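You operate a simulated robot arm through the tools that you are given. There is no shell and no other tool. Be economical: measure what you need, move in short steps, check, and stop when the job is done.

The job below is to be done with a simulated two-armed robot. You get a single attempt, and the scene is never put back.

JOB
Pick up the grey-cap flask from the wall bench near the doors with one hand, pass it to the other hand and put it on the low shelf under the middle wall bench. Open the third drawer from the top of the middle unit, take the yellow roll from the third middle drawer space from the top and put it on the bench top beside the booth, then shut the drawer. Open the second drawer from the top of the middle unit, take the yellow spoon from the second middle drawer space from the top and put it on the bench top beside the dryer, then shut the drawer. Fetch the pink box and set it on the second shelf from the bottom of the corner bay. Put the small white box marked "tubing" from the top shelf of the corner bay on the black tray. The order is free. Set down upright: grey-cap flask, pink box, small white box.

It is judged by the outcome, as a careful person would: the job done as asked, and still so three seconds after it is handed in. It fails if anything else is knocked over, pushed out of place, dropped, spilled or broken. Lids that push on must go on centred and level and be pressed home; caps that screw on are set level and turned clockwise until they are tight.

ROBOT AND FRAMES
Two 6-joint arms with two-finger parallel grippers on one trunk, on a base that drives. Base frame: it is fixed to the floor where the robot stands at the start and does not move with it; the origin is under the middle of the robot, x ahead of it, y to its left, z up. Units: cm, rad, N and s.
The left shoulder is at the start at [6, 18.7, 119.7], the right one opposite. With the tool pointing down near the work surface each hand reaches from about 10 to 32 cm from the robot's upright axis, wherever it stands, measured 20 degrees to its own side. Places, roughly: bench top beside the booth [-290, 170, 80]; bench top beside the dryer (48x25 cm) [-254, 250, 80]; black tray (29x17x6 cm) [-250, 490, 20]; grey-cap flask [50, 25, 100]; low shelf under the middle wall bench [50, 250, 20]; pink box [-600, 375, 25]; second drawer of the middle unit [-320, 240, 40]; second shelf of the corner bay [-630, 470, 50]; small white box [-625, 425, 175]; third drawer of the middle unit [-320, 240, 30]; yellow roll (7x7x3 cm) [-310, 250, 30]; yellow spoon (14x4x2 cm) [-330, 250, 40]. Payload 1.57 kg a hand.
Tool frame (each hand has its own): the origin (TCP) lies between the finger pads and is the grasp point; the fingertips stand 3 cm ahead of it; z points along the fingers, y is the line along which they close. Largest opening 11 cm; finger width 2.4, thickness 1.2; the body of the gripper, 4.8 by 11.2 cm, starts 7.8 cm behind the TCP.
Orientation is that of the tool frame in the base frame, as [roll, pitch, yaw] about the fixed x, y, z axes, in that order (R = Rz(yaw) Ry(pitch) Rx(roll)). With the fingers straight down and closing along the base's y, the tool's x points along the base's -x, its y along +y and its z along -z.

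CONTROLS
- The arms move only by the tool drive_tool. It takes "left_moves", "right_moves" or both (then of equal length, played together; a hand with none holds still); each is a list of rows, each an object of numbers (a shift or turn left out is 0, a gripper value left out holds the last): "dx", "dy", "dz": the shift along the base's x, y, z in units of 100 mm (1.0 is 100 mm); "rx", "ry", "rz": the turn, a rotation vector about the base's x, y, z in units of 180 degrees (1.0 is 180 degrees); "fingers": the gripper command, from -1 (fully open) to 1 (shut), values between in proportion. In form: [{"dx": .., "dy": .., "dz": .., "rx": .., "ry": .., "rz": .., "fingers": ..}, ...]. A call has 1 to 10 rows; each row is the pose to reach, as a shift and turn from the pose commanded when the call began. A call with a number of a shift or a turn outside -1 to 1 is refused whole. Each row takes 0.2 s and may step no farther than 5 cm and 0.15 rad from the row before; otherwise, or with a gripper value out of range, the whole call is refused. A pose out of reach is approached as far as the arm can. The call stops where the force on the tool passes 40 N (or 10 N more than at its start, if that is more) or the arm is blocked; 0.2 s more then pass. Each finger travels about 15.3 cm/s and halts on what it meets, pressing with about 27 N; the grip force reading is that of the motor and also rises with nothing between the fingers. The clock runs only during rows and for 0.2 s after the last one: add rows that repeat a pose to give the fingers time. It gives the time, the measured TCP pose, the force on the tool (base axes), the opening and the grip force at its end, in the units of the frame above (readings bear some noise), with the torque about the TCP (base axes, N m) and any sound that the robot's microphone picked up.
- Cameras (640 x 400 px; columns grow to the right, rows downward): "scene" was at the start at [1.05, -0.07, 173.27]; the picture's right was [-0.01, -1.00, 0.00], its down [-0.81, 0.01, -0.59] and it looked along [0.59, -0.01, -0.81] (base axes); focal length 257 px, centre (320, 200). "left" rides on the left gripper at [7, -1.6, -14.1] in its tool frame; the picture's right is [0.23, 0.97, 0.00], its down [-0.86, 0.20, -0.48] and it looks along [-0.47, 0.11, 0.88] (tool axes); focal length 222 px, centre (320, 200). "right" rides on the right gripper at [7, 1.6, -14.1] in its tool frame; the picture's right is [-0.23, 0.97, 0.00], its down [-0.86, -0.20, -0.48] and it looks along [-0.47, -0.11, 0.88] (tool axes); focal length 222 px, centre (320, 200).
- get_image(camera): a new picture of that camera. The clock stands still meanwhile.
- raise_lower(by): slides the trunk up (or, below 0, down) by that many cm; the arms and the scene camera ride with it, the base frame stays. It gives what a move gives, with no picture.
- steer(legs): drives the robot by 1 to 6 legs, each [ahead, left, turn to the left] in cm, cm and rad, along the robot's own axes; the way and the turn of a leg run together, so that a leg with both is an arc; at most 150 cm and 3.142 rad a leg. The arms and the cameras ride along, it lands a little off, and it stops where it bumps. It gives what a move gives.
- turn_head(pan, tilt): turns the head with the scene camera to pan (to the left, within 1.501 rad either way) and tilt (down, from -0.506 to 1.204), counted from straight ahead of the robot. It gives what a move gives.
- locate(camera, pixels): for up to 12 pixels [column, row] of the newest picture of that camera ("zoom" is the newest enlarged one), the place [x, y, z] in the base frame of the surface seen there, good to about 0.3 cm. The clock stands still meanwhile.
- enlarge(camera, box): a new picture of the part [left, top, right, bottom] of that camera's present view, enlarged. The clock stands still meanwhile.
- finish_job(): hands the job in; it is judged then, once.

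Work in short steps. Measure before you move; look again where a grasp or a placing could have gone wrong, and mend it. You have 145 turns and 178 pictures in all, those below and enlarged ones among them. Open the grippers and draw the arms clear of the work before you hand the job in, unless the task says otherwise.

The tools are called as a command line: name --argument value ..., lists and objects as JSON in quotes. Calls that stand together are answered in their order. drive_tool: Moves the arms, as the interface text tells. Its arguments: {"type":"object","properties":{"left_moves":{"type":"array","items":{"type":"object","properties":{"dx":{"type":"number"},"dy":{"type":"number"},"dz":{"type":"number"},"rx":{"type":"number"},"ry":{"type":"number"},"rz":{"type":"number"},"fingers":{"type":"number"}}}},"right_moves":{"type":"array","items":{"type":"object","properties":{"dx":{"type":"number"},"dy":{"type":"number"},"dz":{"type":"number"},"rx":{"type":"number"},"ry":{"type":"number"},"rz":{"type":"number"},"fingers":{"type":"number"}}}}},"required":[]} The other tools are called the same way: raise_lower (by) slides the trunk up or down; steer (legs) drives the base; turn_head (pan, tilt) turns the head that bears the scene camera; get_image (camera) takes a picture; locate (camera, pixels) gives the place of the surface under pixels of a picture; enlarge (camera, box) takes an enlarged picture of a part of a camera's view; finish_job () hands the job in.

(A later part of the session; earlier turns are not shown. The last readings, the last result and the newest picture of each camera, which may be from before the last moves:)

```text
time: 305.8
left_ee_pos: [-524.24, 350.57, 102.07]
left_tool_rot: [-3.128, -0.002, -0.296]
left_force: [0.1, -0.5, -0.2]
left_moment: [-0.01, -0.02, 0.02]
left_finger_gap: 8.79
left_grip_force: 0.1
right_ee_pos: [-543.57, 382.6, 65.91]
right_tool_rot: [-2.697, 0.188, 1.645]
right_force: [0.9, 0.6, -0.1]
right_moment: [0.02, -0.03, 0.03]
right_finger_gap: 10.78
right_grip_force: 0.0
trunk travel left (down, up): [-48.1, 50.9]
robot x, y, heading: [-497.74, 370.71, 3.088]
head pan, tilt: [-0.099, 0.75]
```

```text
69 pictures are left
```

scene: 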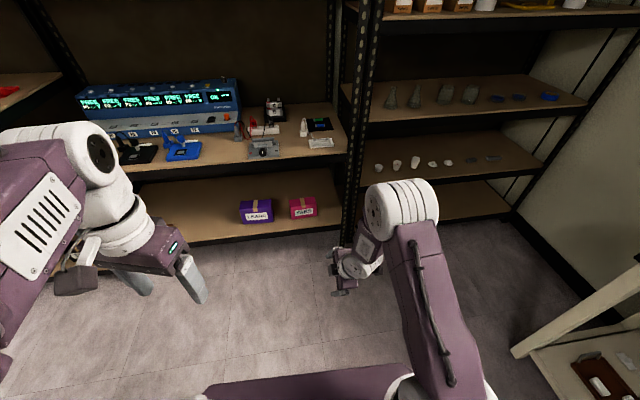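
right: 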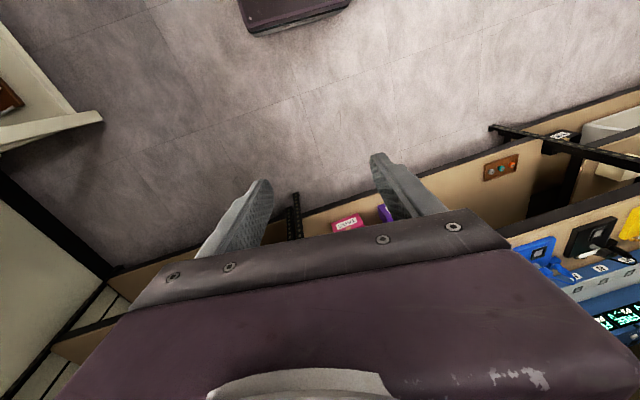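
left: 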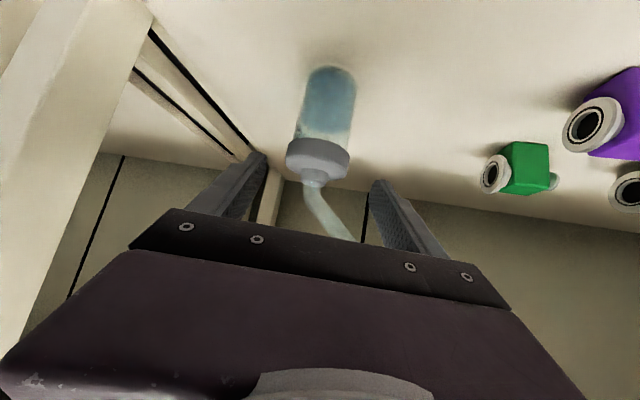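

Orientation is good: closing along x, tilted 25° forward. I zoom to re-measure the pink box and the corner bay's second shelf.

enlarge --camera "scene" --box '[220, 120, 540, 260]'

locate --camera "zoom" --pixels '[[142, 165], [188, 160], [165, 157], [146, 155], [185, 150], [312, 92], [352, 92], [390, 84], [425, 88], [540, 75], [480, 110], [400, 110]]'

```text
2.00 times, centred on (380, 190) of scene
```

zoom: 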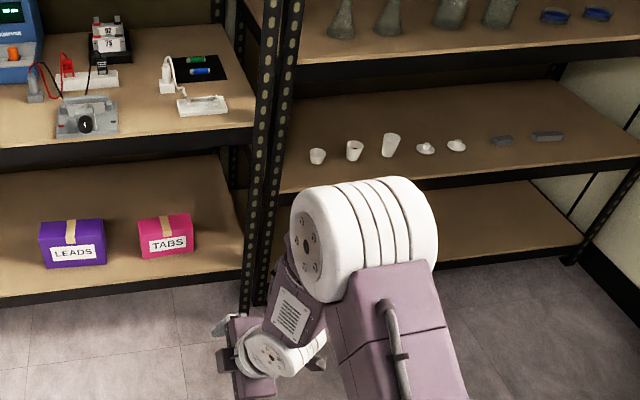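

```text
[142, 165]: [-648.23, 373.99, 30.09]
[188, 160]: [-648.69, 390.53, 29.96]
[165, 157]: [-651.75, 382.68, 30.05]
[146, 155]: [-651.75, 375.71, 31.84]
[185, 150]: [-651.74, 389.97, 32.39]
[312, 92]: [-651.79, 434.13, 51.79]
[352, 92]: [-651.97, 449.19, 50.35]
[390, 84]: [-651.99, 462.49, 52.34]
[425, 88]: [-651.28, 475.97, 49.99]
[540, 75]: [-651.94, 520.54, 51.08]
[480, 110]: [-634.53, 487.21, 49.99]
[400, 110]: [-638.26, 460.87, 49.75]
```

I relocate with the right rows (box at zoom rows 215–258; shelf items at rows 135–160).

locate --camera "zoom" --pixels '[[143, 232], [190, 226], [142, 222], [187, 216], [165, 250], [164, 224], [317, 160], [355, 155], [425, 150], [300, 188], [430, 172], [456, 147]]'

```text
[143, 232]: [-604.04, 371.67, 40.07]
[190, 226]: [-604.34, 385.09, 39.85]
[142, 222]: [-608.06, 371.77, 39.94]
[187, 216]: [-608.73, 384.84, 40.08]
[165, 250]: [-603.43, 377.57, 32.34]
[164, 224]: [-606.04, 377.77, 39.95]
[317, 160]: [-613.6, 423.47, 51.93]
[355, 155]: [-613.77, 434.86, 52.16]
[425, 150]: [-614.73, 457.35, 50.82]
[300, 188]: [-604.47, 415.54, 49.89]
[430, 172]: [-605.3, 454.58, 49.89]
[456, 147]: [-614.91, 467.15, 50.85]
```

Pink box top spans x −603.6…≈−609.7. I square the heading, lower the hand to hover height, and drive close.

steer --legs '[[0, 0, 0.053]]'

raise_lower --by -18.4

steer --legs '[[45, 1.5, 0]]'

get_image --camera "right"

get_image --camera "scene"

```text
time: 306.7
left_ee_pos: [-523.11, 349.24, 102.01]
left_tool_rot: [-3.127, -0.003, -0.241]
left_force: [0.7, 0.7, 0.9]
left_moment: [0.03, 0.03, 0.0]
left_finger_gap: 8.81
left_grip_force: 0.0
right_ee_pos: [-544.09, 380.22, 65.91]
right_tool_rot: [-2.698, 0.187, 1.7]
right_force: [0.2, 0.0, 0.0]
right_moment: [-0.02, 0.04, -0.03]
right_finger_gap: 10.78
right_grip_force: 0.1
trunk travel left (down, up): [-48.1, 50.9]
robot x, y, heading: [-497.59, 370.27, 3.14]
head pan, tilt: [-0.099, 0.75]
```

```text
time: 308.7
left_ee_pos: [-523.16, 349.16, 83.6]
left_tool_rot: [-3.129, -0.001, -0.242]
left_force: [0.3, 0.5, -0.5]
left_moment: [0.01, -0.03, 0.0]
left_finger_gap: 8.8
left_grip_force: 0.2
right_ee_pos: [-544.04, 380.19, 47.57]
right_tool_rot: [-2.697, 0.188, 1.7]
right_force: [-0.7, -1.0, 0.2]
right_moment: [0.02, 0.0, -0.01]
right_finger_gap: 10.81
right_grip_force: 0.1
trunk travel left (down, up): [-29.7, 69.3]
robot x, y, heading: [-497.86, 370.62, 3.141]
head pan, tilt: [-0.099, 0.75]
```

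```text
time: 311.4
left_ee_pos: [-567.52, 347.82, 83.79]
left_tool_rot: [-3.129, -0.002, -0.245]
left_force: [-0.4, 0.4, 0.1]
left_moment: [0.0, 0.0, -0.01]
left_finger_gap: 8.81
left_grip_force: 0.0
right_ee_pos: [-588.25, 378.93, 47.47]
right_tool_rot: [-2.698, 0.189, 1.697]
right_force: [-0.1, 0.7, 0.6]
right_moment: [0.01, 0.01, 0.01]
right_finger_gap: 10.76
right_grip_force: 0.1
trunk travel left (down, up): [-29.7, 69.3]
robot x, y, heading: [-542.29, 369.15, 3.14]
head pan, tilt: [-0.099, 0.75]
```

```text
67 pictures are left
```

right: 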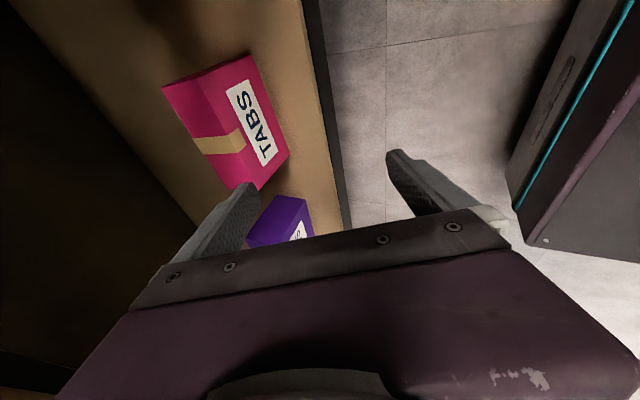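

```text
66 pictures are left
```

scene: 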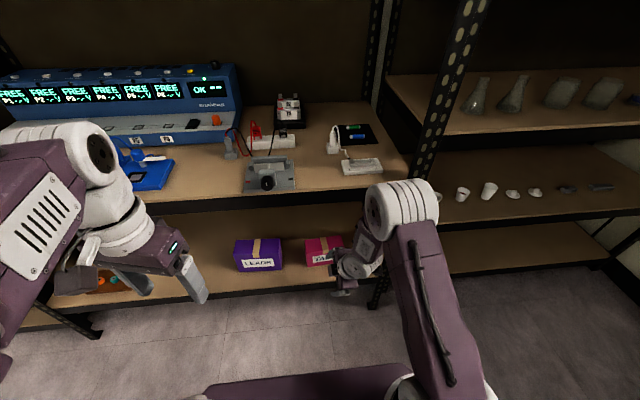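

The right camera sees the TABS box's top well. I measure its top edges from here.

locate --camera "right" --pixels '[[170, 95], [192, 135], [222, 178], [215, 75], [248, 170], [200, 105], [228, 135], [255, 60], [285, 150]]'

```text
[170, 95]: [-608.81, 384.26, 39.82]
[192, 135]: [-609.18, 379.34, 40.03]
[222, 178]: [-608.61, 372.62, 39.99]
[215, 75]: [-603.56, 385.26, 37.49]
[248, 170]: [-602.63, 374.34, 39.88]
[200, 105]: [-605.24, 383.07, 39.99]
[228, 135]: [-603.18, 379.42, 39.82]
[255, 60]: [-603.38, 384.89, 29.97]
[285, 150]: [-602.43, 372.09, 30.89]
```

Box: x −603…−609.5, y 371.5–385.5. I drive in 16.7 cm above it, lower 10.6 cm, then check.

steer --legs '[[16.7, 0, 0]]'

raise_lower --by -10.6

get_image --camera "right"

```text
time: 312.8
left_ee_pos: [-582.45, 347.92, 83.69]
left_tool_rot: [-3.129, 0.001, -0.247]
left_force: [-0.3, 0.9, 0.6]
left_moment: [0.0, 0.03, -0.02]
left_finger_gap: 8.81
left_grip_force: 0.0
right_ee_pos: [-602.21, 378.98, 47.15]
right_tool_rot: [-2.72, 0.185, 1.692]
right_force: [-0.1, 0.2, 0.9]
right_moment: [0.0, 0.01, 0.0]
right_finger_gap: 10.8
right_grip_force: 0.1
trunk travel left (down, up): [-29.7, 69.3]
robot x, y, heading: [-557.0, 369.17, 3.137]
head pan, tilt: [-0.099, 0.75]
stopped in leg 1: the robot was blocked; the commanded pose is now the measured one
```

```text
time: 313.8
left_ee_pos: [-582.67, 347.97, 76.51]
left_tool_rot: [-3.125, -0.003, -0.247]
left_force: [-0.2, -0.9, -0.9]
left_moment: [-0.02, 0.02, 0.01]
left_finger_gap: 8.78
left_grip_force: 0.1
right_ee_pos: [-603.38, 378.97, 40.56]
right_tool_rot: [-2.694, 0.193, 1.696]
right_force: [0.4, 0.2, 13.2]
right_moment: [0.03, 0.86, -0.23]
right_finger_gap: 11.04
right_grip_force: 1.2
trunk travel left (down, up): [-22.6, 76.4]
robot x, y, heading: [-557.49, 369.25, 3.136]
head pan, tilt: [-0.099, 0.75]
stopped: the force on the tool passed its limit at 56 N (the readings are from after the stop); the commanded pose is now the measured one
```

```text
65 pictures are left
```

right: 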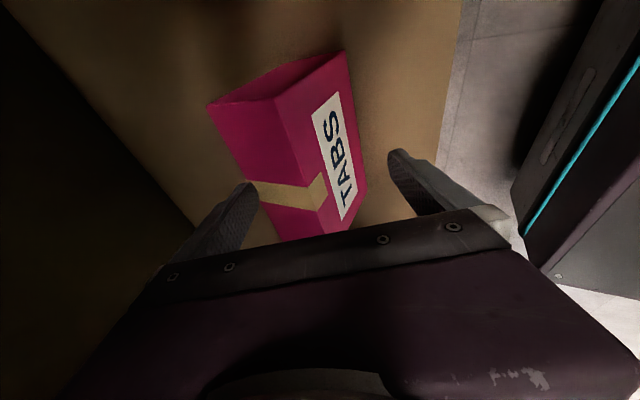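

The far finger landed on the box's top because the base was blocked ~3 cm short. I rise 2 cm, reach forward 2.3 cm with the arm, and check.

raise_lower --by 2

drive_tool --right_moves '[{"dx": -0.1, "fingers": -1}, {"dx": -0.22, "fingers": -1}, {"dx": -0.22, "fingers": -1}]'

get_image --camera "scene"

locate --camera "right" --pixels '[[212, 110], [345, 60], [275, 100], [255, 170], [230, 150], [300, 170]]'

```text
time: 314.4
left_ee_pos: [-582.93, 348.01, 78.55]
left_tool_rot: [-3.126, -0.003, -0.246]
left_force: [-0.1, -0.5, 0.1]
left_moment: [-0.05, 0.0, 0.01]
left_finger_gap: 8.79
left_grip_force: 0.0
right_ee_pos: [-603.2, 379.12, 42.4]
right_tool_rot: [-2.702, 0.194, 1.696]
right_force: [0.5, -0.5, -0.1]
right_moment: [0.01, -0.02, -0.01]
right_finger_gap: 10.79
right_grip_force: 0.1
trunk travel left (down, up): [-24.6, 74.4]
robot x, y, heading: [-557.22, 369.17, 3.133]
head pan, tilt: [-0.099, 0.75]
```

```text
time: 315.2
left_ee_pos: [-581.65, 348.25, 78.9]
left_tool_rot: [-3.135, 0.011, -0.249]
left_force: [0.9, 0.6, 0.6]
left_moment: [0.01, -0.02, 0.02]
left_finger_gap: 8.81
left_grip_force: 0.1
right_ee_pos: [-603.61, 379.27, 42.18]
right_tool_rot: [-2.712, 0.196, 1.691]
right_force: [-1.1, 0.6, 0.3]
right_moment: [0.02, -0.03, -0.02]
right_finger_gap: 11.0
right_grip_force: 0.0
trunk travel left (down, up): [-24.6, 74.4]
robot x, y, heading: [-557.41, 369.4, 3.135]
head pan, tilt: [-0.099, 0.75]
```

```text
64 pictures are left
```

scene: 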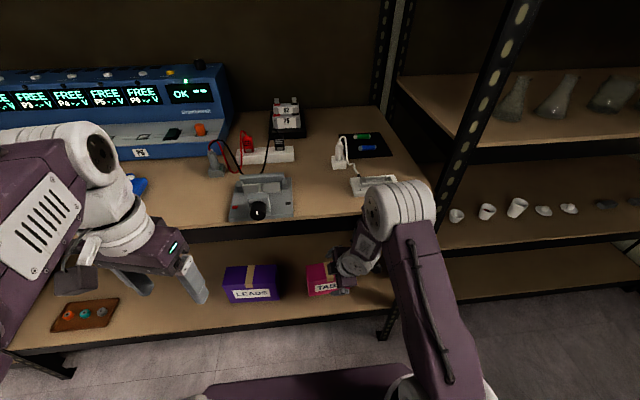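

```text
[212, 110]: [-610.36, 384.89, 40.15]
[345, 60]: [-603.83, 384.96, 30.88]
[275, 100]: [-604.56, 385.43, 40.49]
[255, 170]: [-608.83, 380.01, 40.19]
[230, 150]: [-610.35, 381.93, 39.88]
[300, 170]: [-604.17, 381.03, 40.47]
```

The right wrist meets the shelf beam above. I tilt the hand 8° more (wrist moves out), reach forward, and look at the resulting position.

drive_tool --right_moves '[{"ry": 0.023, "dz": 0.05}, {"ry": 0.046, "dz": 0.1}, {"ry": 0.046, "dz": 0.1, "dx": -0.1}, {"ry": 0.046, "dz": 0.1, "dx": -0.2}, {"ry": 0.046, "dz": 0.1, "dx": -0.2}]'

get_image --camera "right"

```text
time: 316.4
left_ee_pos: [-582.07, 347.91, 78.76]
left_tool_rot: [-3.126, 0.007, -0.245]
left_force: [-0.7, -0.5, 0.2]
left_moment: [0.02, 0.04, -0.02]
left_finger_gap: 8.81
left_grip_force: 0.0
right_ee_pos: [-606.74, 378.99, 43.68]
right_tool_rot: [-2.555, 0.171, 1.723]
right_force: [-0.2, -0.7, -0.7]
right_moment: [0.03, -0.02, 0.03]
right_finger_gap: 11.0
right_grip_force: 0.0
trunk travel left (down, up): [-24.6, 74.4]
robot x, y, heading: [-557.27, 368.83, 3.138]
head pan, tilt: [-0.099, 0.75]
```

```text
63 pictures are left
```

right: 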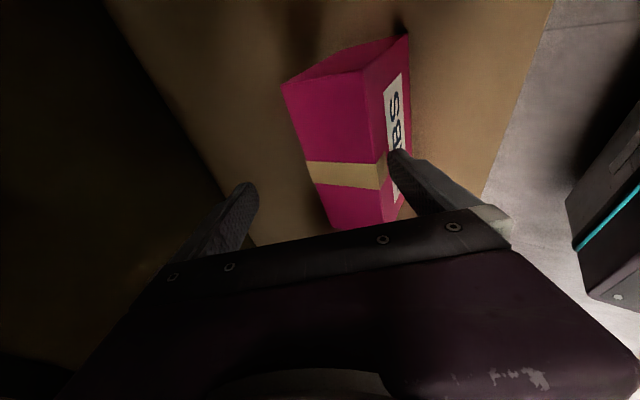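

Now slightly too far forward; I pull back 1.2 cm, then lower 6.4 cm.

drive_tool --right_moves '[{"dx": 0.12}, {"dx": 0.12}]'

raise_lower --by -6.4

get_image --camera "right"

```text
time: 317.0
left_ee_pos: [-582.94, 348.0, 78.61]
left_tool_rot: [-3.127, -0.002, -0.246]
left_force: [-0.4, -0.3, 0.0]
left_moment: [-0.01, 0.02, -0.04]
left_finger_gap: 8.81
left_grip_force: 0.1
right_ee_pos: [-606.56, 379.01, 43.61]
right_tool_rot: [-2.553, 0.173, 1.72]
right_force: [0.4, 0.7, 0.6]
right_moment: [0.02, 0.02, 0.0]
right_finger_gap: 11.0
right_grip_force: 0.1
trunk travel left (down, up): [-24.6, 74.4]
robot x, y, heading: [-557.42, 369.08, 3.14]
head pan, tilt: [-0.099, 0.75]
```

```text
time: 318.1
left_ee_pos: [-582.85, 347.91, 72.21]
left_tool_rot: [-3.128, -0.002, -0.245]
left_force: [0.1, 1.1, 0.4]
left_moment: [0.03, 0.0, 0.0]
left_finger_gap: 8.83
left_grip_force: 0.1
right_ee_pos: [-606.26, 378.92, 36.98]
right_tool_rot: [-2.553, 0.174, 1.721]
right_force: [-0.7, 0.4, -0.4]
right_moment: [-0.02, 0.01, -0.03]
right_finger_gap: 10.96
right_grip_force: 0.0
trunk travel left (down, up): [-18.2, 80.8]
robot x, y, heading: [-557.15, 369.25, 3.137]
head pan, tilt: [-0.099, 0.75]
```

```text
62 pictures are left
```

right: 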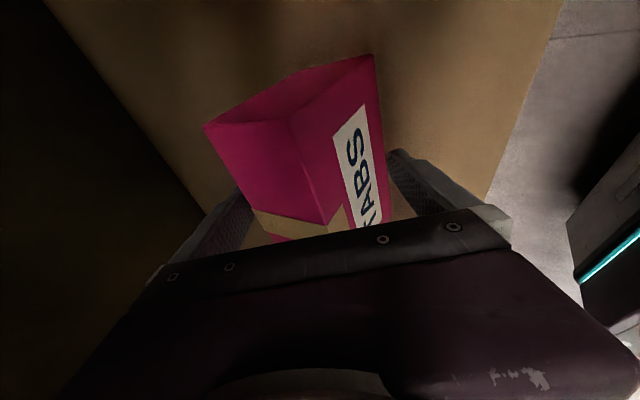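

Both fingers now straddle the box. I close and lift 3 cm.

drive_tool --right_moves '[{"fingers": -0.6}, {"fingers": -0.2}, {"fingers": 1}, {"fingers": 1}]'

raise_lower --by 3

get_image --camera "right"

get_image --camera "scene"

```text
time: 319.1
left_ee_pos: [-582.7, 347.9, 72.27]
left_tool_rot: [-3.127, 0.003, -0.247]
left_force: [0.1, -0.6, -0.1]
left_moment: [0.0, 0.01, 0.0]
left_finger_gap: 8.8
left_grip_force: 0.1
right_ee_pos: [-606.19, 379.02, 37.12]
right_tool_rot: [-2.553, 0.173, 1.722]
right_force: [3.8, 2.8, 20.3]
right_moment: [0.38, -0.86, 0.12]
right_finger_gap: 9.82
right_grip_force: 27.0
trunk travel left (down, up): [-18.2, 80.8]
robot x, y, heading: [-557.24, 369.07, 3.137]
head pan, tilt: [-0.099, 0.75]
```

```text
time: 319.8
left_ee_pos: [-582.91, 347.94, 75.25]
left_tool_rot: [-3.126, -0.001, -0.247]
left_force: [-0.7, 0.0, 0.5]
left_moment: [0.0, 0.05, 0.03]
left_finger_gap: 8.78
left_grip_force: 0.1
right_ee_pos: [-606.2, 378.98, 40.04]
right_tool_rot: [-2.555, 0.173, 1.72]
right_force: [-0.6, -0.4, -2.5]
right_moment: [0.02, -0.08, 0.03]
right_finger_gap: 6.48
right_grip_force: 27.0
trunk travel left (down, up): [-21.2, 77.8]
robot x, y, heading: [-557.43, 369.12, 3.136]
head pan, tilt: [-0.099, 0.75]
```

```text
61 pictures are left
```

right: 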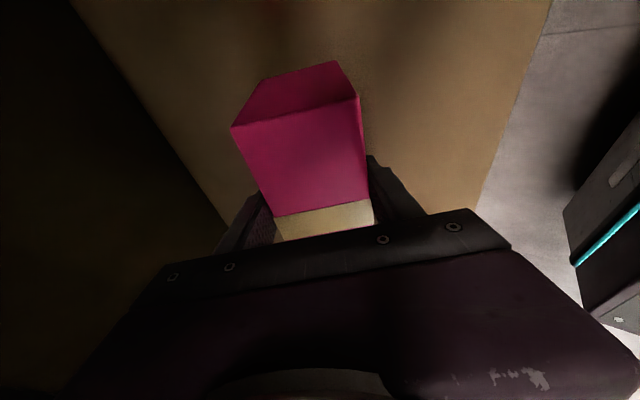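

```text
60 pictures are left
```

scene: 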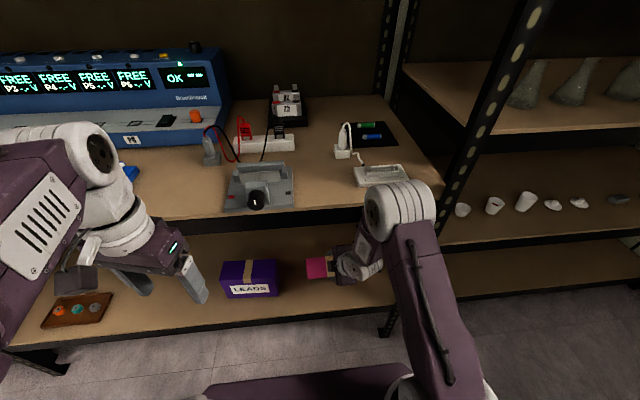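

The box is firmly held (gap 6.5), tilted with the hand. I back out, reduce the tilt in free air, raise it and move in front of the corner bay.

steer --legs '[[-36, 0, 0]]'

drive_tool --right_moves '[{"rx": 0.023, "ry": -0.028, "rz": -0.007, "dx": 0.1}, {"rx": 0.046, "ry": -0.056, "rz": -0.0145, "dx": 0.2}, {"rx": 0.0694, "ry": -0.0834, "rz": -0.0218, "dx": 0.3}, {"rx": 0.0694, "ry": -0.0834, "rz": -0.0218, "dx": 0.3}]'

raise_lower --by 24

steer --legs '[[0, -44, 0]]'

get_image --camera "right"

get_image --camera "scene"

```text
time: 322.1
left_ee_pos: [-546.43, 347.78, 75.19]
left_tool_rot: [-3.125, -0.002, -0.252]
left_force: [0.0, 0.4, -1.0]
left_moment: [0.0, 0.01, 0.01]
left_finger_gap: 8.79
left_grip_force: 0.1
right_ee_pos: [-569.69, 378.99, 40.07]
right_tool_rot: [-2.554, 0.173, 1.716]
right_force: [-0.2, -0.6, -2.1]
right_moment: [0.03, -0.05, 0.02]
right_finger_gap: 6.51
right_grip_force: 27.1
trunk travel left (down, up): [-21.2, 77.8]
robot x, y, heading: [-521.02, 368.6, 3.131]
head pan, tilt: [-0.099, 0.75]
```

```text
time: 323.1
left_ee_pos: [-546.51, 347.69, 75.09]
left_tool_rot: [-3.126, -0.001, -0.252]
left_force: [0.0, 0.0, -0.2]
left_moment: [0.03, 0.03, 0.0]
left_finger_gap: 8.79
left_grip_force: 0.1
right_ee_pos: [-567.24, 379.51, 39.99]
right_tool_rot: [-2.796, -0.015, 1.627]
right_force: [-0.1, 0.6, -3.8]
right_moment: [0.02, -0.03, -0.01]
right_finger_gap: 6.49
right_grip_force: 27.0
right hand out of reach, approached as far as the arm can: row 3, 4
trunk travel left (down, up): [-21.2, 77.8]
robot x, y, heading: [-520.96, 368.76, 3.132]
head pan, tilt: [-0.099, 0.75]
```

```text
time: 325.6
left_ee_pos: [-546.59, 347.9, 99.19]
left_tool_rot: [-3.127, -0.002, -0.253]
left_force: [0.1, -0.1, -0.7]
left_moment: [-0.01, 0.01, 0.0]
left_finger_gap: 8.81
left_grip_force: 0.0
right_ee_pos: [-567.33, 379.48, 63.96]
right_tool_rot: [-2.797, -0.013, 1.626]
right_force: [-0.4, 0.1, -2.3]
right_moment: [0.06, -0.01, 0.01]
right_finger_gap: 6.47
right_grip_force: 26.6
trunk travel left (down, up): [-45.2, 53.8]
robot x, y, heading: [-520.71, 368.55, 3.127]
head pan, tilt: [-0.099, 0.75]
```

```text
time: 328.2
left_ee_pos: [-546.11, 390.71, 99.35]
left_tool_rot: [-3.126, -0.001, -0.25]
left_force: [0.6, -0.1, -0.7]
left_moment: [-0.02, -0.01, 0.0]
left_finger_gap: 8.81
left_grip_force: 0.1
right_ee_pos: [-566.92, 422.35, 63.98]
right_tool_rot: [-2.796, -0.015, 1.625]
right_force: [0.2, 0.6, -2.7]
right_moment: [0.01, 0.0, 0.01]
right_finger_gap: 6.5
right_grip_force: 26.5
trunk travel left (down, up): [-45.2, 53.8]
robot x, y, heading: [-520.65, 411.52, 3.132]
head pan, tilt: [-0.099, 0.75]
```

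```text
59 pictures are left
```

right: 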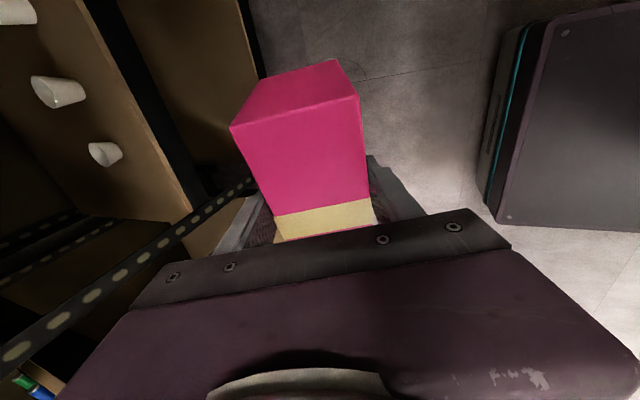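

```text
58 pictures are left
```

scene: 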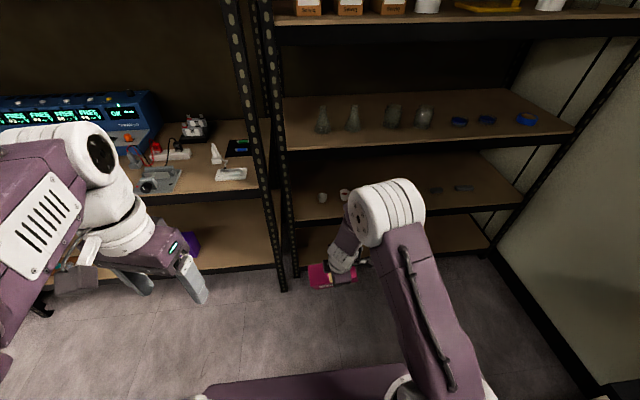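

Tilt is now ~20° only. I locate the box corners, the post and the nearest crucible from here.

locate --camera "right" --pixels '[[105, 153], [60, 92], [235, 192], [195, 190], [300, 90], [345, 75], [240, 125], [355, 100], [150, 110], [268, 60], [330, 170]]'

locate --camera "scene" --pixels '[[322, 200], [345, 192], [300, 218], [400, 140], [310, 290], [285, 280], [265, 150]]'

```text
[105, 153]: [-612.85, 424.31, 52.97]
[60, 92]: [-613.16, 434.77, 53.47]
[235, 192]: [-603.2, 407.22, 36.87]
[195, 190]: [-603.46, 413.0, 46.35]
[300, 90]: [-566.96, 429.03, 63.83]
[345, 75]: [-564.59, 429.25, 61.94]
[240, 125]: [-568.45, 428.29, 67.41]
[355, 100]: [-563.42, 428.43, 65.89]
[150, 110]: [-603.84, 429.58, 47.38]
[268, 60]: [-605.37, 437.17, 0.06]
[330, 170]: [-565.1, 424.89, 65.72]
```

```text
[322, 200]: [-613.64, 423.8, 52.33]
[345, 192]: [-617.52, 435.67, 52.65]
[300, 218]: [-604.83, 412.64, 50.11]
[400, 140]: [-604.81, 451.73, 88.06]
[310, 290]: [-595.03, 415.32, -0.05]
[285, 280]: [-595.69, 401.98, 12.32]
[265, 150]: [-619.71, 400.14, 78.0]
```

The corner bay's shelf edge is x≈−603.8 and the crucibles' fronts ≈−611.5; I can set the box at the front edge with my far finger between two crucibles (y≈429). I move in above the spot.

steer --legs '[[36.3, -6.6, 0]]'

raise_lower --by -4

get_image --camera "right"

get_image --camera "scene"

```text
time: 330.6
left_ee_pos: [-582.58, 398.08, 99.22]
left_tool_rot: [-3.126, -0.005, -0.253]
left_force: [-0.2, 0.7, 0.7]
left_moment: [-0.01, -0.05, -0.02]
left_finger_gap: 8.79
left_grip_force: 0.1
right_ee_pos: [-603.14, 429.75, 63.8]
right_tool_rot: [-2.798, -0.014, 1.622]
right_force: [-0.1, 0.1, -2.9]
right_moment: [0.01, -0.04, 0.01]
right_finger_gap: 6.49
right_grip_force: 26.9
trunk travel left (down, up): [-45.2, 53.8]
robot x, y, heading: [-556.62, 418.94, 3.126]
head pan, tilt: [-0.099, 0.75]
```

```text
time: 331.4
left_ee_pos: [-582.32, 397.85, 95.32]
left_tool_rot: [-3.128, -0.002, -0.254]
left_force: [0.4, -0.1, 0.5]
left_moment: [0.0, -0.05, -0.01]
left_finger_gap: 8.79
left_grip_force: 0.2
right_ee_pos: [-603.01, 429.88, 59.98]
right_tool_rot: [-2.795, -0.014, 1.623]
right_force: [4.1, 2.0, 5.3]
right_moment: [-0.23, -0.35, 0.27]
right_finger_gap: 6.47
right_grip_force: 26.9
trunk travel left (down, up): [-41.2, 57.8]
robot x, y, heading: [-556.58, 418.61, 3.126]
head pan, tilt: [-0.099, 0.75]
```

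```text
57 pictures are left
```

right: 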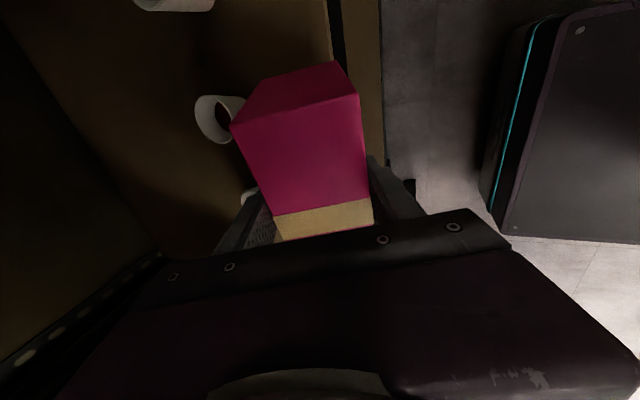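

```text
56 pictures are left
```

scene: 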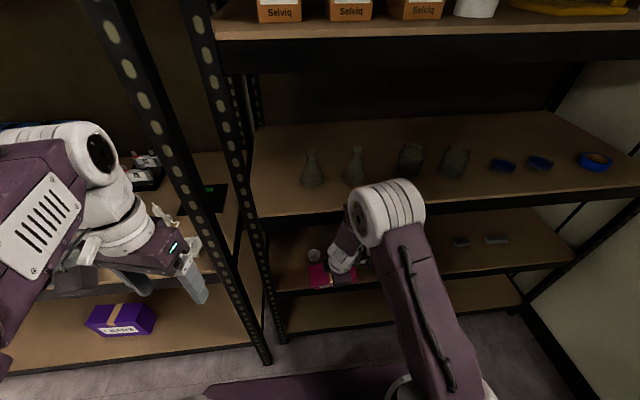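

There is a light contact. I check crucible and box positions before going on.

locate --camera "right" --pixels '[[205, 120], [222, 100], [237, 125], [270, 80], [335, 65], [355, 98], [300, 85], [330, 30], [370, 100]]'

enlarge --camera "scene" --box '[250, 210, 410, 310]'

```text
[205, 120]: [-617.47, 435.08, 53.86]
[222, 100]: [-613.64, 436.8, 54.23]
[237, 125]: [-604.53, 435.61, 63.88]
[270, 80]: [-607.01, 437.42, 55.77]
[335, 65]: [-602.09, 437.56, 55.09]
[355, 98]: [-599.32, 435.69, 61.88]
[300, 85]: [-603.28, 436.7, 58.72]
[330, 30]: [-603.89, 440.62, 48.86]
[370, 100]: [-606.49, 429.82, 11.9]
```

```text
4.00 times, centred on (330, 260) of scene
```

zoom: 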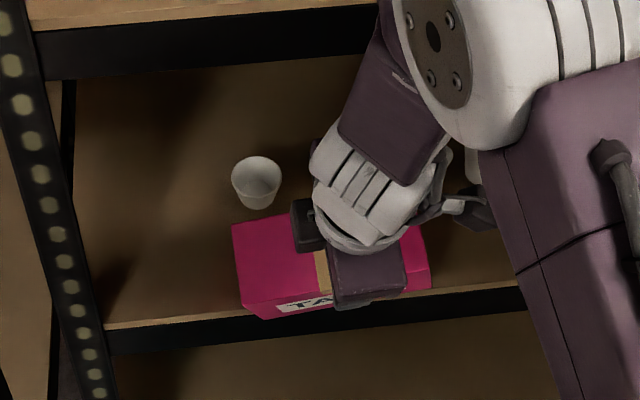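

The box leans ~13° sideways in the hand (its −y end is low). I rise 2 cm, lean the hand back to level the box, then lower again.

raise_lower --by 2

drive_tool --right_moves '[{"rx": -0.034}, {"rx": -0.066}, {"rx": -0.066}]'

raise_lower --by -2.6

enlarge --camera "scene" --box '[250, 210, 410, 310]'

get_image --camera "right"

```text
time: 332.1
left_ee_pos: [-582.39, 397.93, 97.16]
left_tool_rot: [-3.127, -0.004, -0.257]
left_force: [0.1, 0.0, -0.2]
left_moment: [0.02, -0.01, -0.04]
left_finger_gap: 8.82
left_grip_force: 0.1
right_ee_pos: [-603.04, 429.79, 61.93]
right_tool_rot: [-2.8, -0.015, 1.624]
right_force: [-0.1, -0.3, -2.2]
right_moment: [0.01, -0.02, 0.0]
right_finger_gap: 6.47
right_grip_force: 26.8
trunk travel left (down, up): [-43.2, 55.8]
robot x, y, heading: [-556.47, 418.66, 3.126]
head pan, tilt: [-0.099, 0.75]
```

```text
time: 332.9
left_ee_pos: [-582.38, 397.98, 97.24]
left_tool_rot: [-3.127, -0.001, -0.254]
left_force: [-0.5, -0.4, 0.1]
left_moment: [-0.03, 0.0, -0.03]
left_finger_gap: 8.83
left_grip_force: 0.1
right_ee_pos: [-603.83, 429.87, 62.08]
right_tool_rot: [-2.761, 0.148, 1.62]
right_force: [-0.2, 0.5, -2.6]
right_moment: [0.02, -0.01, -0.01]
right_finger_gap: 6.48
right_grip_force: 27.5
right hand out of reach, approached as far as the arm can: row 1, 2, 3
trunk travel left (down, up): [-43.2, 55.8]
robot x, y, heading: [-556.68, 419.19, 3.132]
head pan, tilt: [-0.099, 0.75]
```

```text
time: 333.6
left_ee_pos: [-582.4, 397.96, 94.6]
left_tool_rot: [-3.126, -0.002, -0.255]
left_force: [0.1, 0.6, 0.6]
left_moment: [-0.02, 0.03, 0.0]
left_finger_gap: 8.79
left_grip_force: 0.0
right_ee_pos: [-603.65, 430.05, 59.4]
right_tool_rot: [-2.764, 0.148, 1.624]
right_force: [-0.1, 0.2, -1.8]
right_moment: [0.01, 0.0, 0.01]
right_finger_gap: 6.46
right_grip_force: 26.8
trunk travel left (down, up): [-40.6, 58.4]
robot x, y, heading: [-556.62, 419.08, 3.129]
head pan, tilt: [-0.099, 0.75]
```

```text
4.00 times, centred on (330, 260) of scene
```

zoom: 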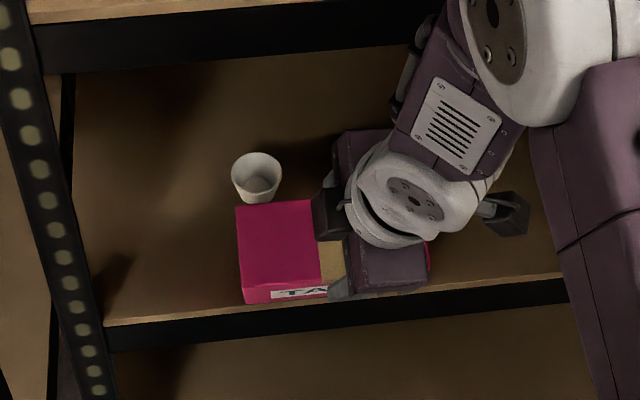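

```text
53 pictures are left
```

right: 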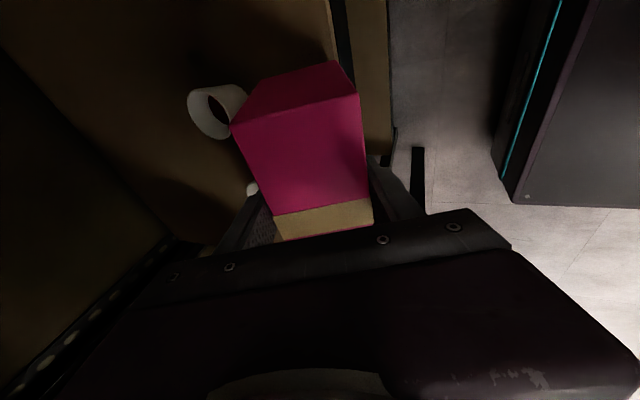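

Level now. I lower in small steps with the arm until contact.

drive_tool --right_moves '[{"dz": -0.05}, {"dz": -0.1}]'

drive_tool --right_moves '[{"dz": -0.04}, {"dz": -0.08}]'

locate --camera "right" --pixels '[[337, 65], [262, 85], [205, 115], [240, 125], [355, 97]]'

```text
time: 334.2
left_ee_pos: [-582.12, 397.99, 94.68]
left_tool_rot: [-3.128, 0.0, -0.255]
left_force: [0.8, -0.4, -0.5]
left_moment: [0.03, -0.01, 0.02]
left_finger_gap: 8.81
left_grip_force: 0.2
right_ee_pos: [-603.56, 430.02, 58.58]
right_tool_rot: [-2.759, 0.149, 1.624]
right_force: [4.2, 4.7, 16.5]
right_moment: [-0.49, -0.36, 0.12]
right_finger_gap: 6.45
right_grip_force: 27.2
trunk travel left (down, up): [-40.6, 58.4]
robot x, y, heading: [-556.81, 418.79, 3.122]
head pan, tilt: [-0.099, 0.75]
```

```text
time: 334.8
left_ee_pos: [-582.2, 397.96, 94.62]
left_tool_rot: [-3.127, 0.0, -0.256]
left_force: [-0.7, 0.1, 0.3]
left_moment: [-0.03, -0.02, 0.03]
left_finger_gap: 8.81
left_grip_force: 0.1
right_ee_pos: [-603.72, 429.87, 57.71]
right_tool_rot: [-2.757, 0.147, 1.622]
right_force: [3.4, 0.5, 23.3]
right_moment: [-0.03, -0.21, -0.09]
right_finger_gap: 6.49
right_grip_force: 26.7
trunk travel left (down, up): [-40.6, 58.4]
robot x, y, heading: [-556.68, 418.79, 3.124]
head pan, tilt: [-0.099, 0.75]
```

```text
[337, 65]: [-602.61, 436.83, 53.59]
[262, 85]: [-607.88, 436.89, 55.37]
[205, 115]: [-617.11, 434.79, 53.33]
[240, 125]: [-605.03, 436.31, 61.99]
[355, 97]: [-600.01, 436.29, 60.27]
```

Contact, but the box's front edge overhangs the shelf ~1 cm; I lift slightly, shift 0.9 cm inward, and set down again, then release gently.

drive_tool --right_moves '[{"dz": 0.1}, {"dz": 0.15, "dx": -0.09}, {"dz": 0.07, "dx": -0.09}, {"dz": -0.01, "dx": -0.09}, {"dz": -0.01, "dx": -0.09}]'

drive_tool --right_moves '[{"fingers": -0.25}, {"fingers": -0.4}, {"fingers": -0.6}, {"fingers": -0.8}, {"fingers": -1}, {"fingers": -1}]'

get_image --camera "right"

enlarge --camera "scene" --box '[250, 210, 410, 310]'

```text
time: 336.0
left_ee_pos: [-582.25, 397.93, 94.76]
left_tool_rot: [-3.127, 0.001, -0.255]
left_force: [-0.4, 0.5, -0.1]
left_moment: [-0.01, 0.0, 0.0]
left_finger_gap: 8.8
left_grip_force: 0.0
right_ee_pos: [-604.59, 430.09, 57.81]
right_tool_rot: [-2.758, 0.15, 1.623]
right_force: [-1.4, 1.6, 21.1]
right_moment: [-0.01, -0.03, -0.15]
right_finger_gap: 6.49
right_grip_force: 26.6
trunk travel left (down, up): [-40.6, 58.4]
robot x, y, heading: [-556.64, 418.69, 3.131]
head pan, tilt: [-0.099, 0.75]
```

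```text
time: 337.4
left_ee_pos: [-582.39, 397.94, 94.55]
left_tool_rot: [-3.127, -0.003, -0.255]
left_force: [0.5, 0.7, -0.3]
left_moment: [-0.04, -0.02, 0.04]
left_finger_gap: 8.79
left_grip_force: 0.1
right_ee_pos: [-604.61, 430.13, 57.42]
right_tool_rot: [-2.763, 0.148, 1.623]
right_force: [-1.2, 0.4, 0.7]
right_moment: [0.0, -0.02, -0.01]
right_finger_gap: 10.98
right_grip_force: 0.0
trunk travel left (down, up): [-40.6, 58.4]
robot x, y, heading: [-556.41, 418.77, 3.125]
head pan, tilt: [-0.099, 0.75]
```

```text
52 pictures are left
```

right: 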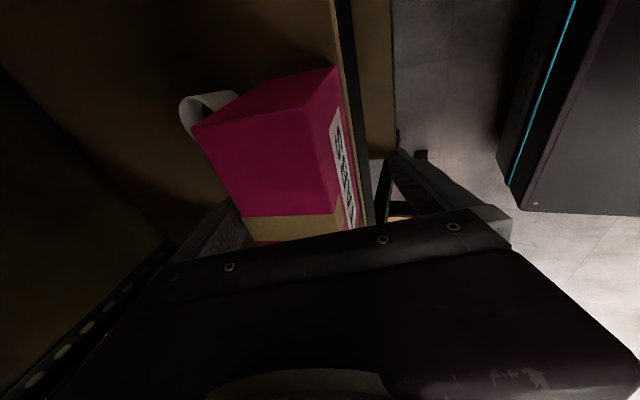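

```text
4.00 times, centred on (330, 260) of scene
```

zoom: 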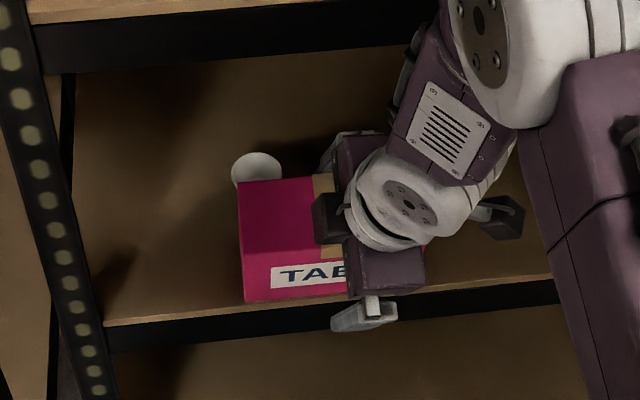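

The box is released on the shelf. I raise straight up, back out, verify, and re-orient the right hand to point forward (horizontal) for the white box.

raise_lower --by 7

steer --legs '[[-50, 0, 0]]'

enlarge --camera "scene" --box '[260, 120, 420, 240]'

drive_tool --right_moves '[{"rx": -0.0169, "ry": -0.0094, "rz": -0.0428, "fingers": -0.75}, {"rx": -0.0338, "ry": -0.0188, "rz": -0.0856}, {"rx": -0.0507, "ry": -0.0282, "rz": -0.1284}, {"rx": -0.0676, "ry": -0.0376, "rz": -0.1712}, {"rx": -0.0845, "ry": -0.047, "rz": -0.214}, {"rx": -0.1014, "ry": -0.0564, "rz": -0.2568}, {"rx": -0.1183, "ry": -0.0658, "rz": -0.2996}, {"rx": -0.1352, "ry": -0.0752, "rz": -0.3424}, {"rx": -0.1521, "ry": -0.0846, "rz": -0.3852}, {"rx": -0.169, "ry": -0.094, "rz": -0.428}]'

drive_tool --right_moves '[{"ry": 0.046, "dx": -0.15, "dz": 0.1}, {"ry": 0.092, "dx": -0.3, "dz": 0.2}, {"ry": 0.138, "dx": -0.45, "dz": 0.3}, {"ry": 0.184, "dx": -0.6, "dz": 0.4}, {"ry": 0.23, "dx": -0.75, "dz": 0.5}, {"ry": 0.276, "dx": -0.9, "dz": 0.6}, {"ry": 0.322, "dx": -1.0, "dz": 0.7}]'

get_image --camera "scene"

```text
time: 338.5
left_ee_pos: [-582.35, 397.9, 101.6]
left_tool_rot: [-3.126, -0.001, -0.253]
left_force: [0.2, 0.8, 0.5]
left_moment: [0.02, 0.02, 0.0]
left_finger_gap: 8.82
left_grip_force: 0.1
right_ee_pos: [-604.64, 430.12, 64.59]
right_tool_rot: [-2.764, 0.147, 1.623]
right_force: [0.7, -0.5, 0.7]
right_moment: [0.01, 0.01, 0.01]
right_finger_gap: 10.99
right_grip_force: 0.1
trunk travel left (down, up): [-47.6, 51.4]
robot x, y, heading: [-556.72, 418.75, 3.127]
head pan, tilt: [-0.099, 0.75]
```

```text
time: 341.5
left_ee_pos: [-531.86, 397.15, 101.57]
left_tool_rot: [-3.126, -0.002, -0.262]
left_force: [0.5, -0.2, 0.6]
left_moment: [0.02, 0.02, 0.01]
left_finger_gap: 8.8
left_grip_force: 0.1
right_ee_pos: [-553.83, 429.67, 64.56]
right_tool_rot: [-2.763, 0.148, 1.615]
right_force: [0.0, -0.1, -0.5]
right_moment: [0.02, -0.04, 0.02]
right_finger_gap: 11.0
right_grip_force: 0.1
trunk travel left (down, up): [-47.6, 51.4]
robot x, y, heading: [-506.22, 418.05, 3.118]
head pan, tilt: [-0.099, 0.75]
```

```text
3.33 times, centred on (340, 180) of scene
```

zoom: 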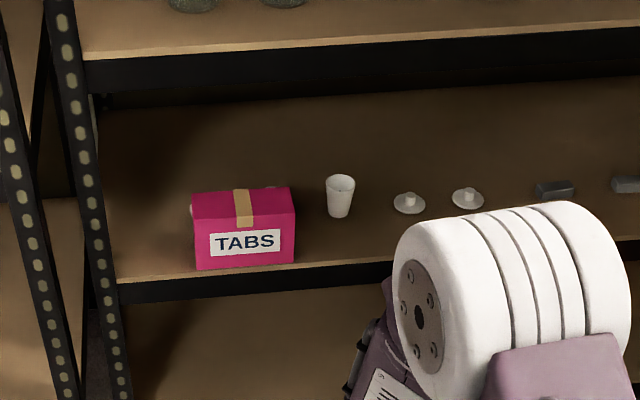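

```text
time: 343.7
left_ee_pos: [-531.83, 397.34, 101.59]
left_tool_rot: [-3.125, -0.002, -0.264]
left_force: [-0.2, -0.2, 1.0]
left_moment: [-0.02, -0.02, -0.01]
left_finger_gap: 8.78
left_grip_force: 0.0
right_ee_pos: [-553.9, 429.56, 64.63]
right_tool_rot: [2.976, 0.343, 0.092]
right_force: [0.1, -0.6, -0.2]
right_moment: [-0.02, -0.01, 0.0]
right_finger_gap: 9.63
right_grip_force: 0.1
trunk travel left (down, up): [-47.6, 51.4]
robot x, y, heading: [-506.33, 418.06, 3.121]
head pan, tilt: [-0.099, 0.75]
```

```text
time: 345.3
left_ee_pos: [-531.84, 397.2, 101.55]
left_tool_rot: [-3.126, -0.004, -0.262]
left_force: [-0.7, -0.8, 0.2]
left_moment: [0.02, 0.0, -0.01]
left_finger_gap: 8.82
left_grip_force: 0.1
right_ee_pos: [-573.72, 428.72, 75.48]
right_tool_rot: [-2.972, 1.31, 0.379]
right_force: [-0.1, 0.3, -0.2]
right_moment: [0.02, 0.01, 0.01]
right_finger_gap: 9.63
right_grip_force: 0.1
right hand out of reach, approached as far as the arm can: row 5, 6, 7
trunk travel left (down, up): [-47.6, 51.4]
robot x, y, heading: [-505.94, 417.84, 3.12]
head pan, tilt: [-0.099, 0.75]
```

```text
49 pictures are left
```

scene: 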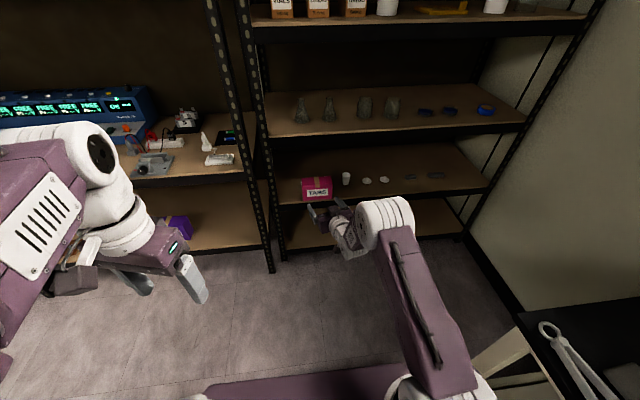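

The pink box stands upright on the second shelf. I straighten the right hand, raise the trunk fully and the arm to the top shelf's height.

raise_lower --by 40

raise_lower --by 11.3

drive_tool --right_moves '[{"dz": 0.3, "rz": -0.033}, {"dz": 0.6, "rz": -0.065}, {"dz": 0.9, "dx": 0.05, "rz": -0.065}, {"dz": 1.0, "dx": 0.1, "rz": -0.065}]'

drive_tool --right_moves '[{"dz": 0.4}, {"dz": 0.8}, {"dz": 1.0, "dx": 0.1}]'

drive_tool --right_moves '[{"dz": 0.4}, {"dz": 0.8}, {"dz": 1.0}]'

drive_tool --right_moves '[{"dz": 0.4}, {"dz": 0.85}]'

get_image --camera "right"

turn_head --pan -0.5 --tilt 0.4

get_image --camera "scene"

```text
time: 349.1
left_ee_pos: [-531.98, 397.18, 141.65]
left_tool_rot: [-3.127, -0.003, -0.263]
left_force: [-0.1, -0.5, 0.7]
left_moment: [-0.01, 0.03, -0.02]
left_finger_gap: 8.81
left_grip_force: 0.0
right_ee_pos: [-573.55, 428.5, 115.52]
right_tool_rot: [-2.974, 1.307, 0.377]
right_force: [-0.9, -1.0, -0.2]
right_moment: [0.02, 0.04, -0.02]
right_finger_gap: 9.62
right_grip_force: 0.1
trunk travel left (down, up): [-87.6, 11.4]
robot x, y, heading: [-506.23, 417.78, 3.122]
head pan, tilt: [-0.099, 0.75]
```

```text
time: 350.6
left_ee_pos: [-531.97, 397.23, 152.85]
left_tool_rot: [-3.127, -0.002, -0.263]
left_force: [-0.2, -0.3, 1.2]
left_moment: [0.02, -0.02, 0.02]
left_finger_gap: 8.8
left_grip_force: 0.0
right_ee_pos: [-573.59, 428.49, 126.8]
right_tool_rot: [-2.974, 1.307, 0.379]
right_force: [0.0, -0.7, 0.4]
right_moment: [-0.02, -0.01, 0.0]
right_finger_gap: 9.63
right_grip_force: 0.1
trunk travel left (down, up): [-98.9, 0.1]
robot x, y, heading: [-506.23, 417.86, 3.115]
head pan, tilt: [-0.099, 0.75]
```

```text
time: 351.6
left_ee_pos: [-531.88, 397.26, 152.84]
left_tool_rot: [-3.128, -0.004, -0.262]
left_force: [0.6, 0.0, -0.4]
left_moment: [0.03, 0.02, 0.01]
left_finger_gap: 8.78
left_grip_force: 0.0
right_ee_pos: [-572.45, 428.74, 136.8]
right_tool_rot: [-2.975, 1.308, 0.169]
right_force: [0.9, -0.2, -0.2]
right_moment: [-0.04, 0.02, 0.0]
right_finger_gap: 9.62
right_grip_force: 0.2
trunk travel left (down, up): [-98.9, 0.1]
robot x, y, heading: [-506.27, 418.23, 3.121]
head pan, tilt: [-0.099, 0.75]
```

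```text
time: 352.4
left_ee_pos: [-531.65, 397.23, 153.01]
left_tool_rot: [-3.125, 0.0, -0.263]
left_force: [0.7, 0.0, 0.0]
left_moment: [-0.01, 0.03, 0.01]
left_finger_gap: 8.77
left_grip_force: 0.1
right_ee_pos: [-571.42, 428.58, 147.1]
right_tool_rot: [-2.972, 1.307, 0.173]
right_force: [0.4, -0.3, -0.5]
right_moment: [-0.03, 0.0, -0.01]
right_finger_gap: 9.63
right_grip_force: 0.1
trunk travel left (down, up): [-98.9, 0.1]
robot x, y, heading: [-506.22, 418.15, 3.12]
head pan, tilt: [-0.099, 0.75]
```

```text
time: 353.1
left_ee_pos: [-531.92, 397.09, 152.96]
left_tool_rot: [-3.127, -0.002, -0.263]
left_force: [0.4, -0.3, -0.4]
left_moment: [0.01, 0.03, 0.0]
left_finger_gap: 8.82
left_grip_force: 0.1
right_ee_pos: [-571.43, 428.49, 157.01]
right_tool_rot: [-2.973, 1.306, 0.172]
right_force: [-0.2, 0.5, -0.8]
right_moment: [0.02, -0.01, -0.03]
right_finger_gap: 9.64
right_grip_force: 0.0
trunk travel left (down, up): [-98.9, 0.1]
robot x, y, heading: [-505.78, 417.77, 3.119]
head pan, tilt: [-0.099, 0.75]
```

```text
time: 353.8
left_ee_pos: [-531.77, 397.2, 152.93]
left_tool_rot: [-3.127, -0.003, -0.261]
left_force: [-0.3, 0.1, 0.6]
left_moment: [0.02, 0.0, 0.0]
left_finger_gap: 8.83
left_grip_force: 0.1
right_ee_pos: [-571.53, 428.68, 165.48]
right_tool_rot: [-2.972, 1.312, 0.177]
right_force: [0.2, 0.7, -0.2]
right_moment: [0.02, 0.0, -0.01]
right_finger_gap: 9.64
right_grip_force: 0.0
trunk travel left (down, up): [-98.9, 0.1]
robot x, y, heading: [-506.06, 417.73, 3.12]
head pan, tilt: [-0.099, 0.75]
```

```text
48 pictures are left
```

right: 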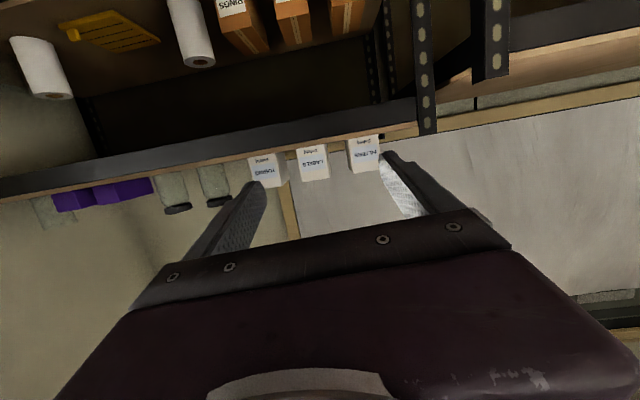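

```text
time: 354.6
left_ee_pos: [-531.93, 397.16, 152.77]
left_tool_rot: [-3.126, -0.001, -0.262]
left_force: [0.2, 0.3, -0.6]
left_moment: [0.03, -0.03, 0.01]
left_finger_gap: 8.81
left_grip_force: 0.0
right_ee_pos: [-571.61, 428.68, 165.4]
right_tool_rot: [-2.971, 1.307, 0.174]
right_force: [0.2, 0.1, -0.6]
right_moment: [0.02, 0.01, -0.03]
right_finger_gap: 9.64
right_grip_force: 0.1
trunk travel left (down, up): [-98.9, 0.1]
robot x, y, heading: [-506.3, 417.95, 3.115]
head pan, tilt: [-0.499, 0.4]
```

```text
47 pictures are left
```

scene: 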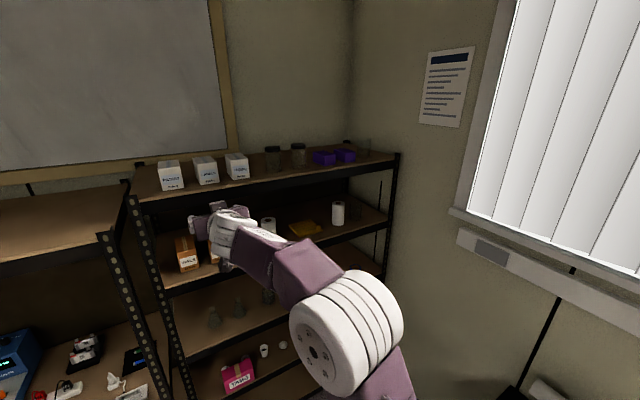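

The hand is level with the boxes; TUBING is at right (265,168). I measure it from the right camera and scene.

locate --camera "right" --pixels '[[252, 165], [265, 165], [278, 165], [265, 182], [302, 160], [325, 165], [265, 156], [222, 195], [230, 145]]'

locate --camera "scene" --pixels '[[228, 160], [242, 155], [230, 172], [245, 168], [205, 165], [265, 160]]'

```text
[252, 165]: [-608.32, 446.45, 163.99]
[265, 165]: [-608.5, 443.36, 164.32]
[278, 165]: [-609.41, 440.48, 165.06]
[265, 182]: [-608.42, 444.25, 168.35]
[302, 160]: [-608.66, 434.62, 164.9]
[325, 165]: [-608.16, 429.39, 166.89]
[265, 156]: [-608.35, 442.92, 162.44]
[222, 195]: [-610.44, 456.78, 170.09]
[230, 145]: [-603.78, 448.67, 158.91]
```

```text
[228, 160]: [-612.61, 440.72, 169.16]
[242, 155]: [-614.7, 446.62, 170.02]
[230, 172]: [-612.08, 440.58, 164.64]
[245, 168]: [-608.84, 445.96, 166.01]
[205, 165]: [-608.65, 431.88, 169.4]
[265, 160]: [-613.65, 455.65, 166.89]
```

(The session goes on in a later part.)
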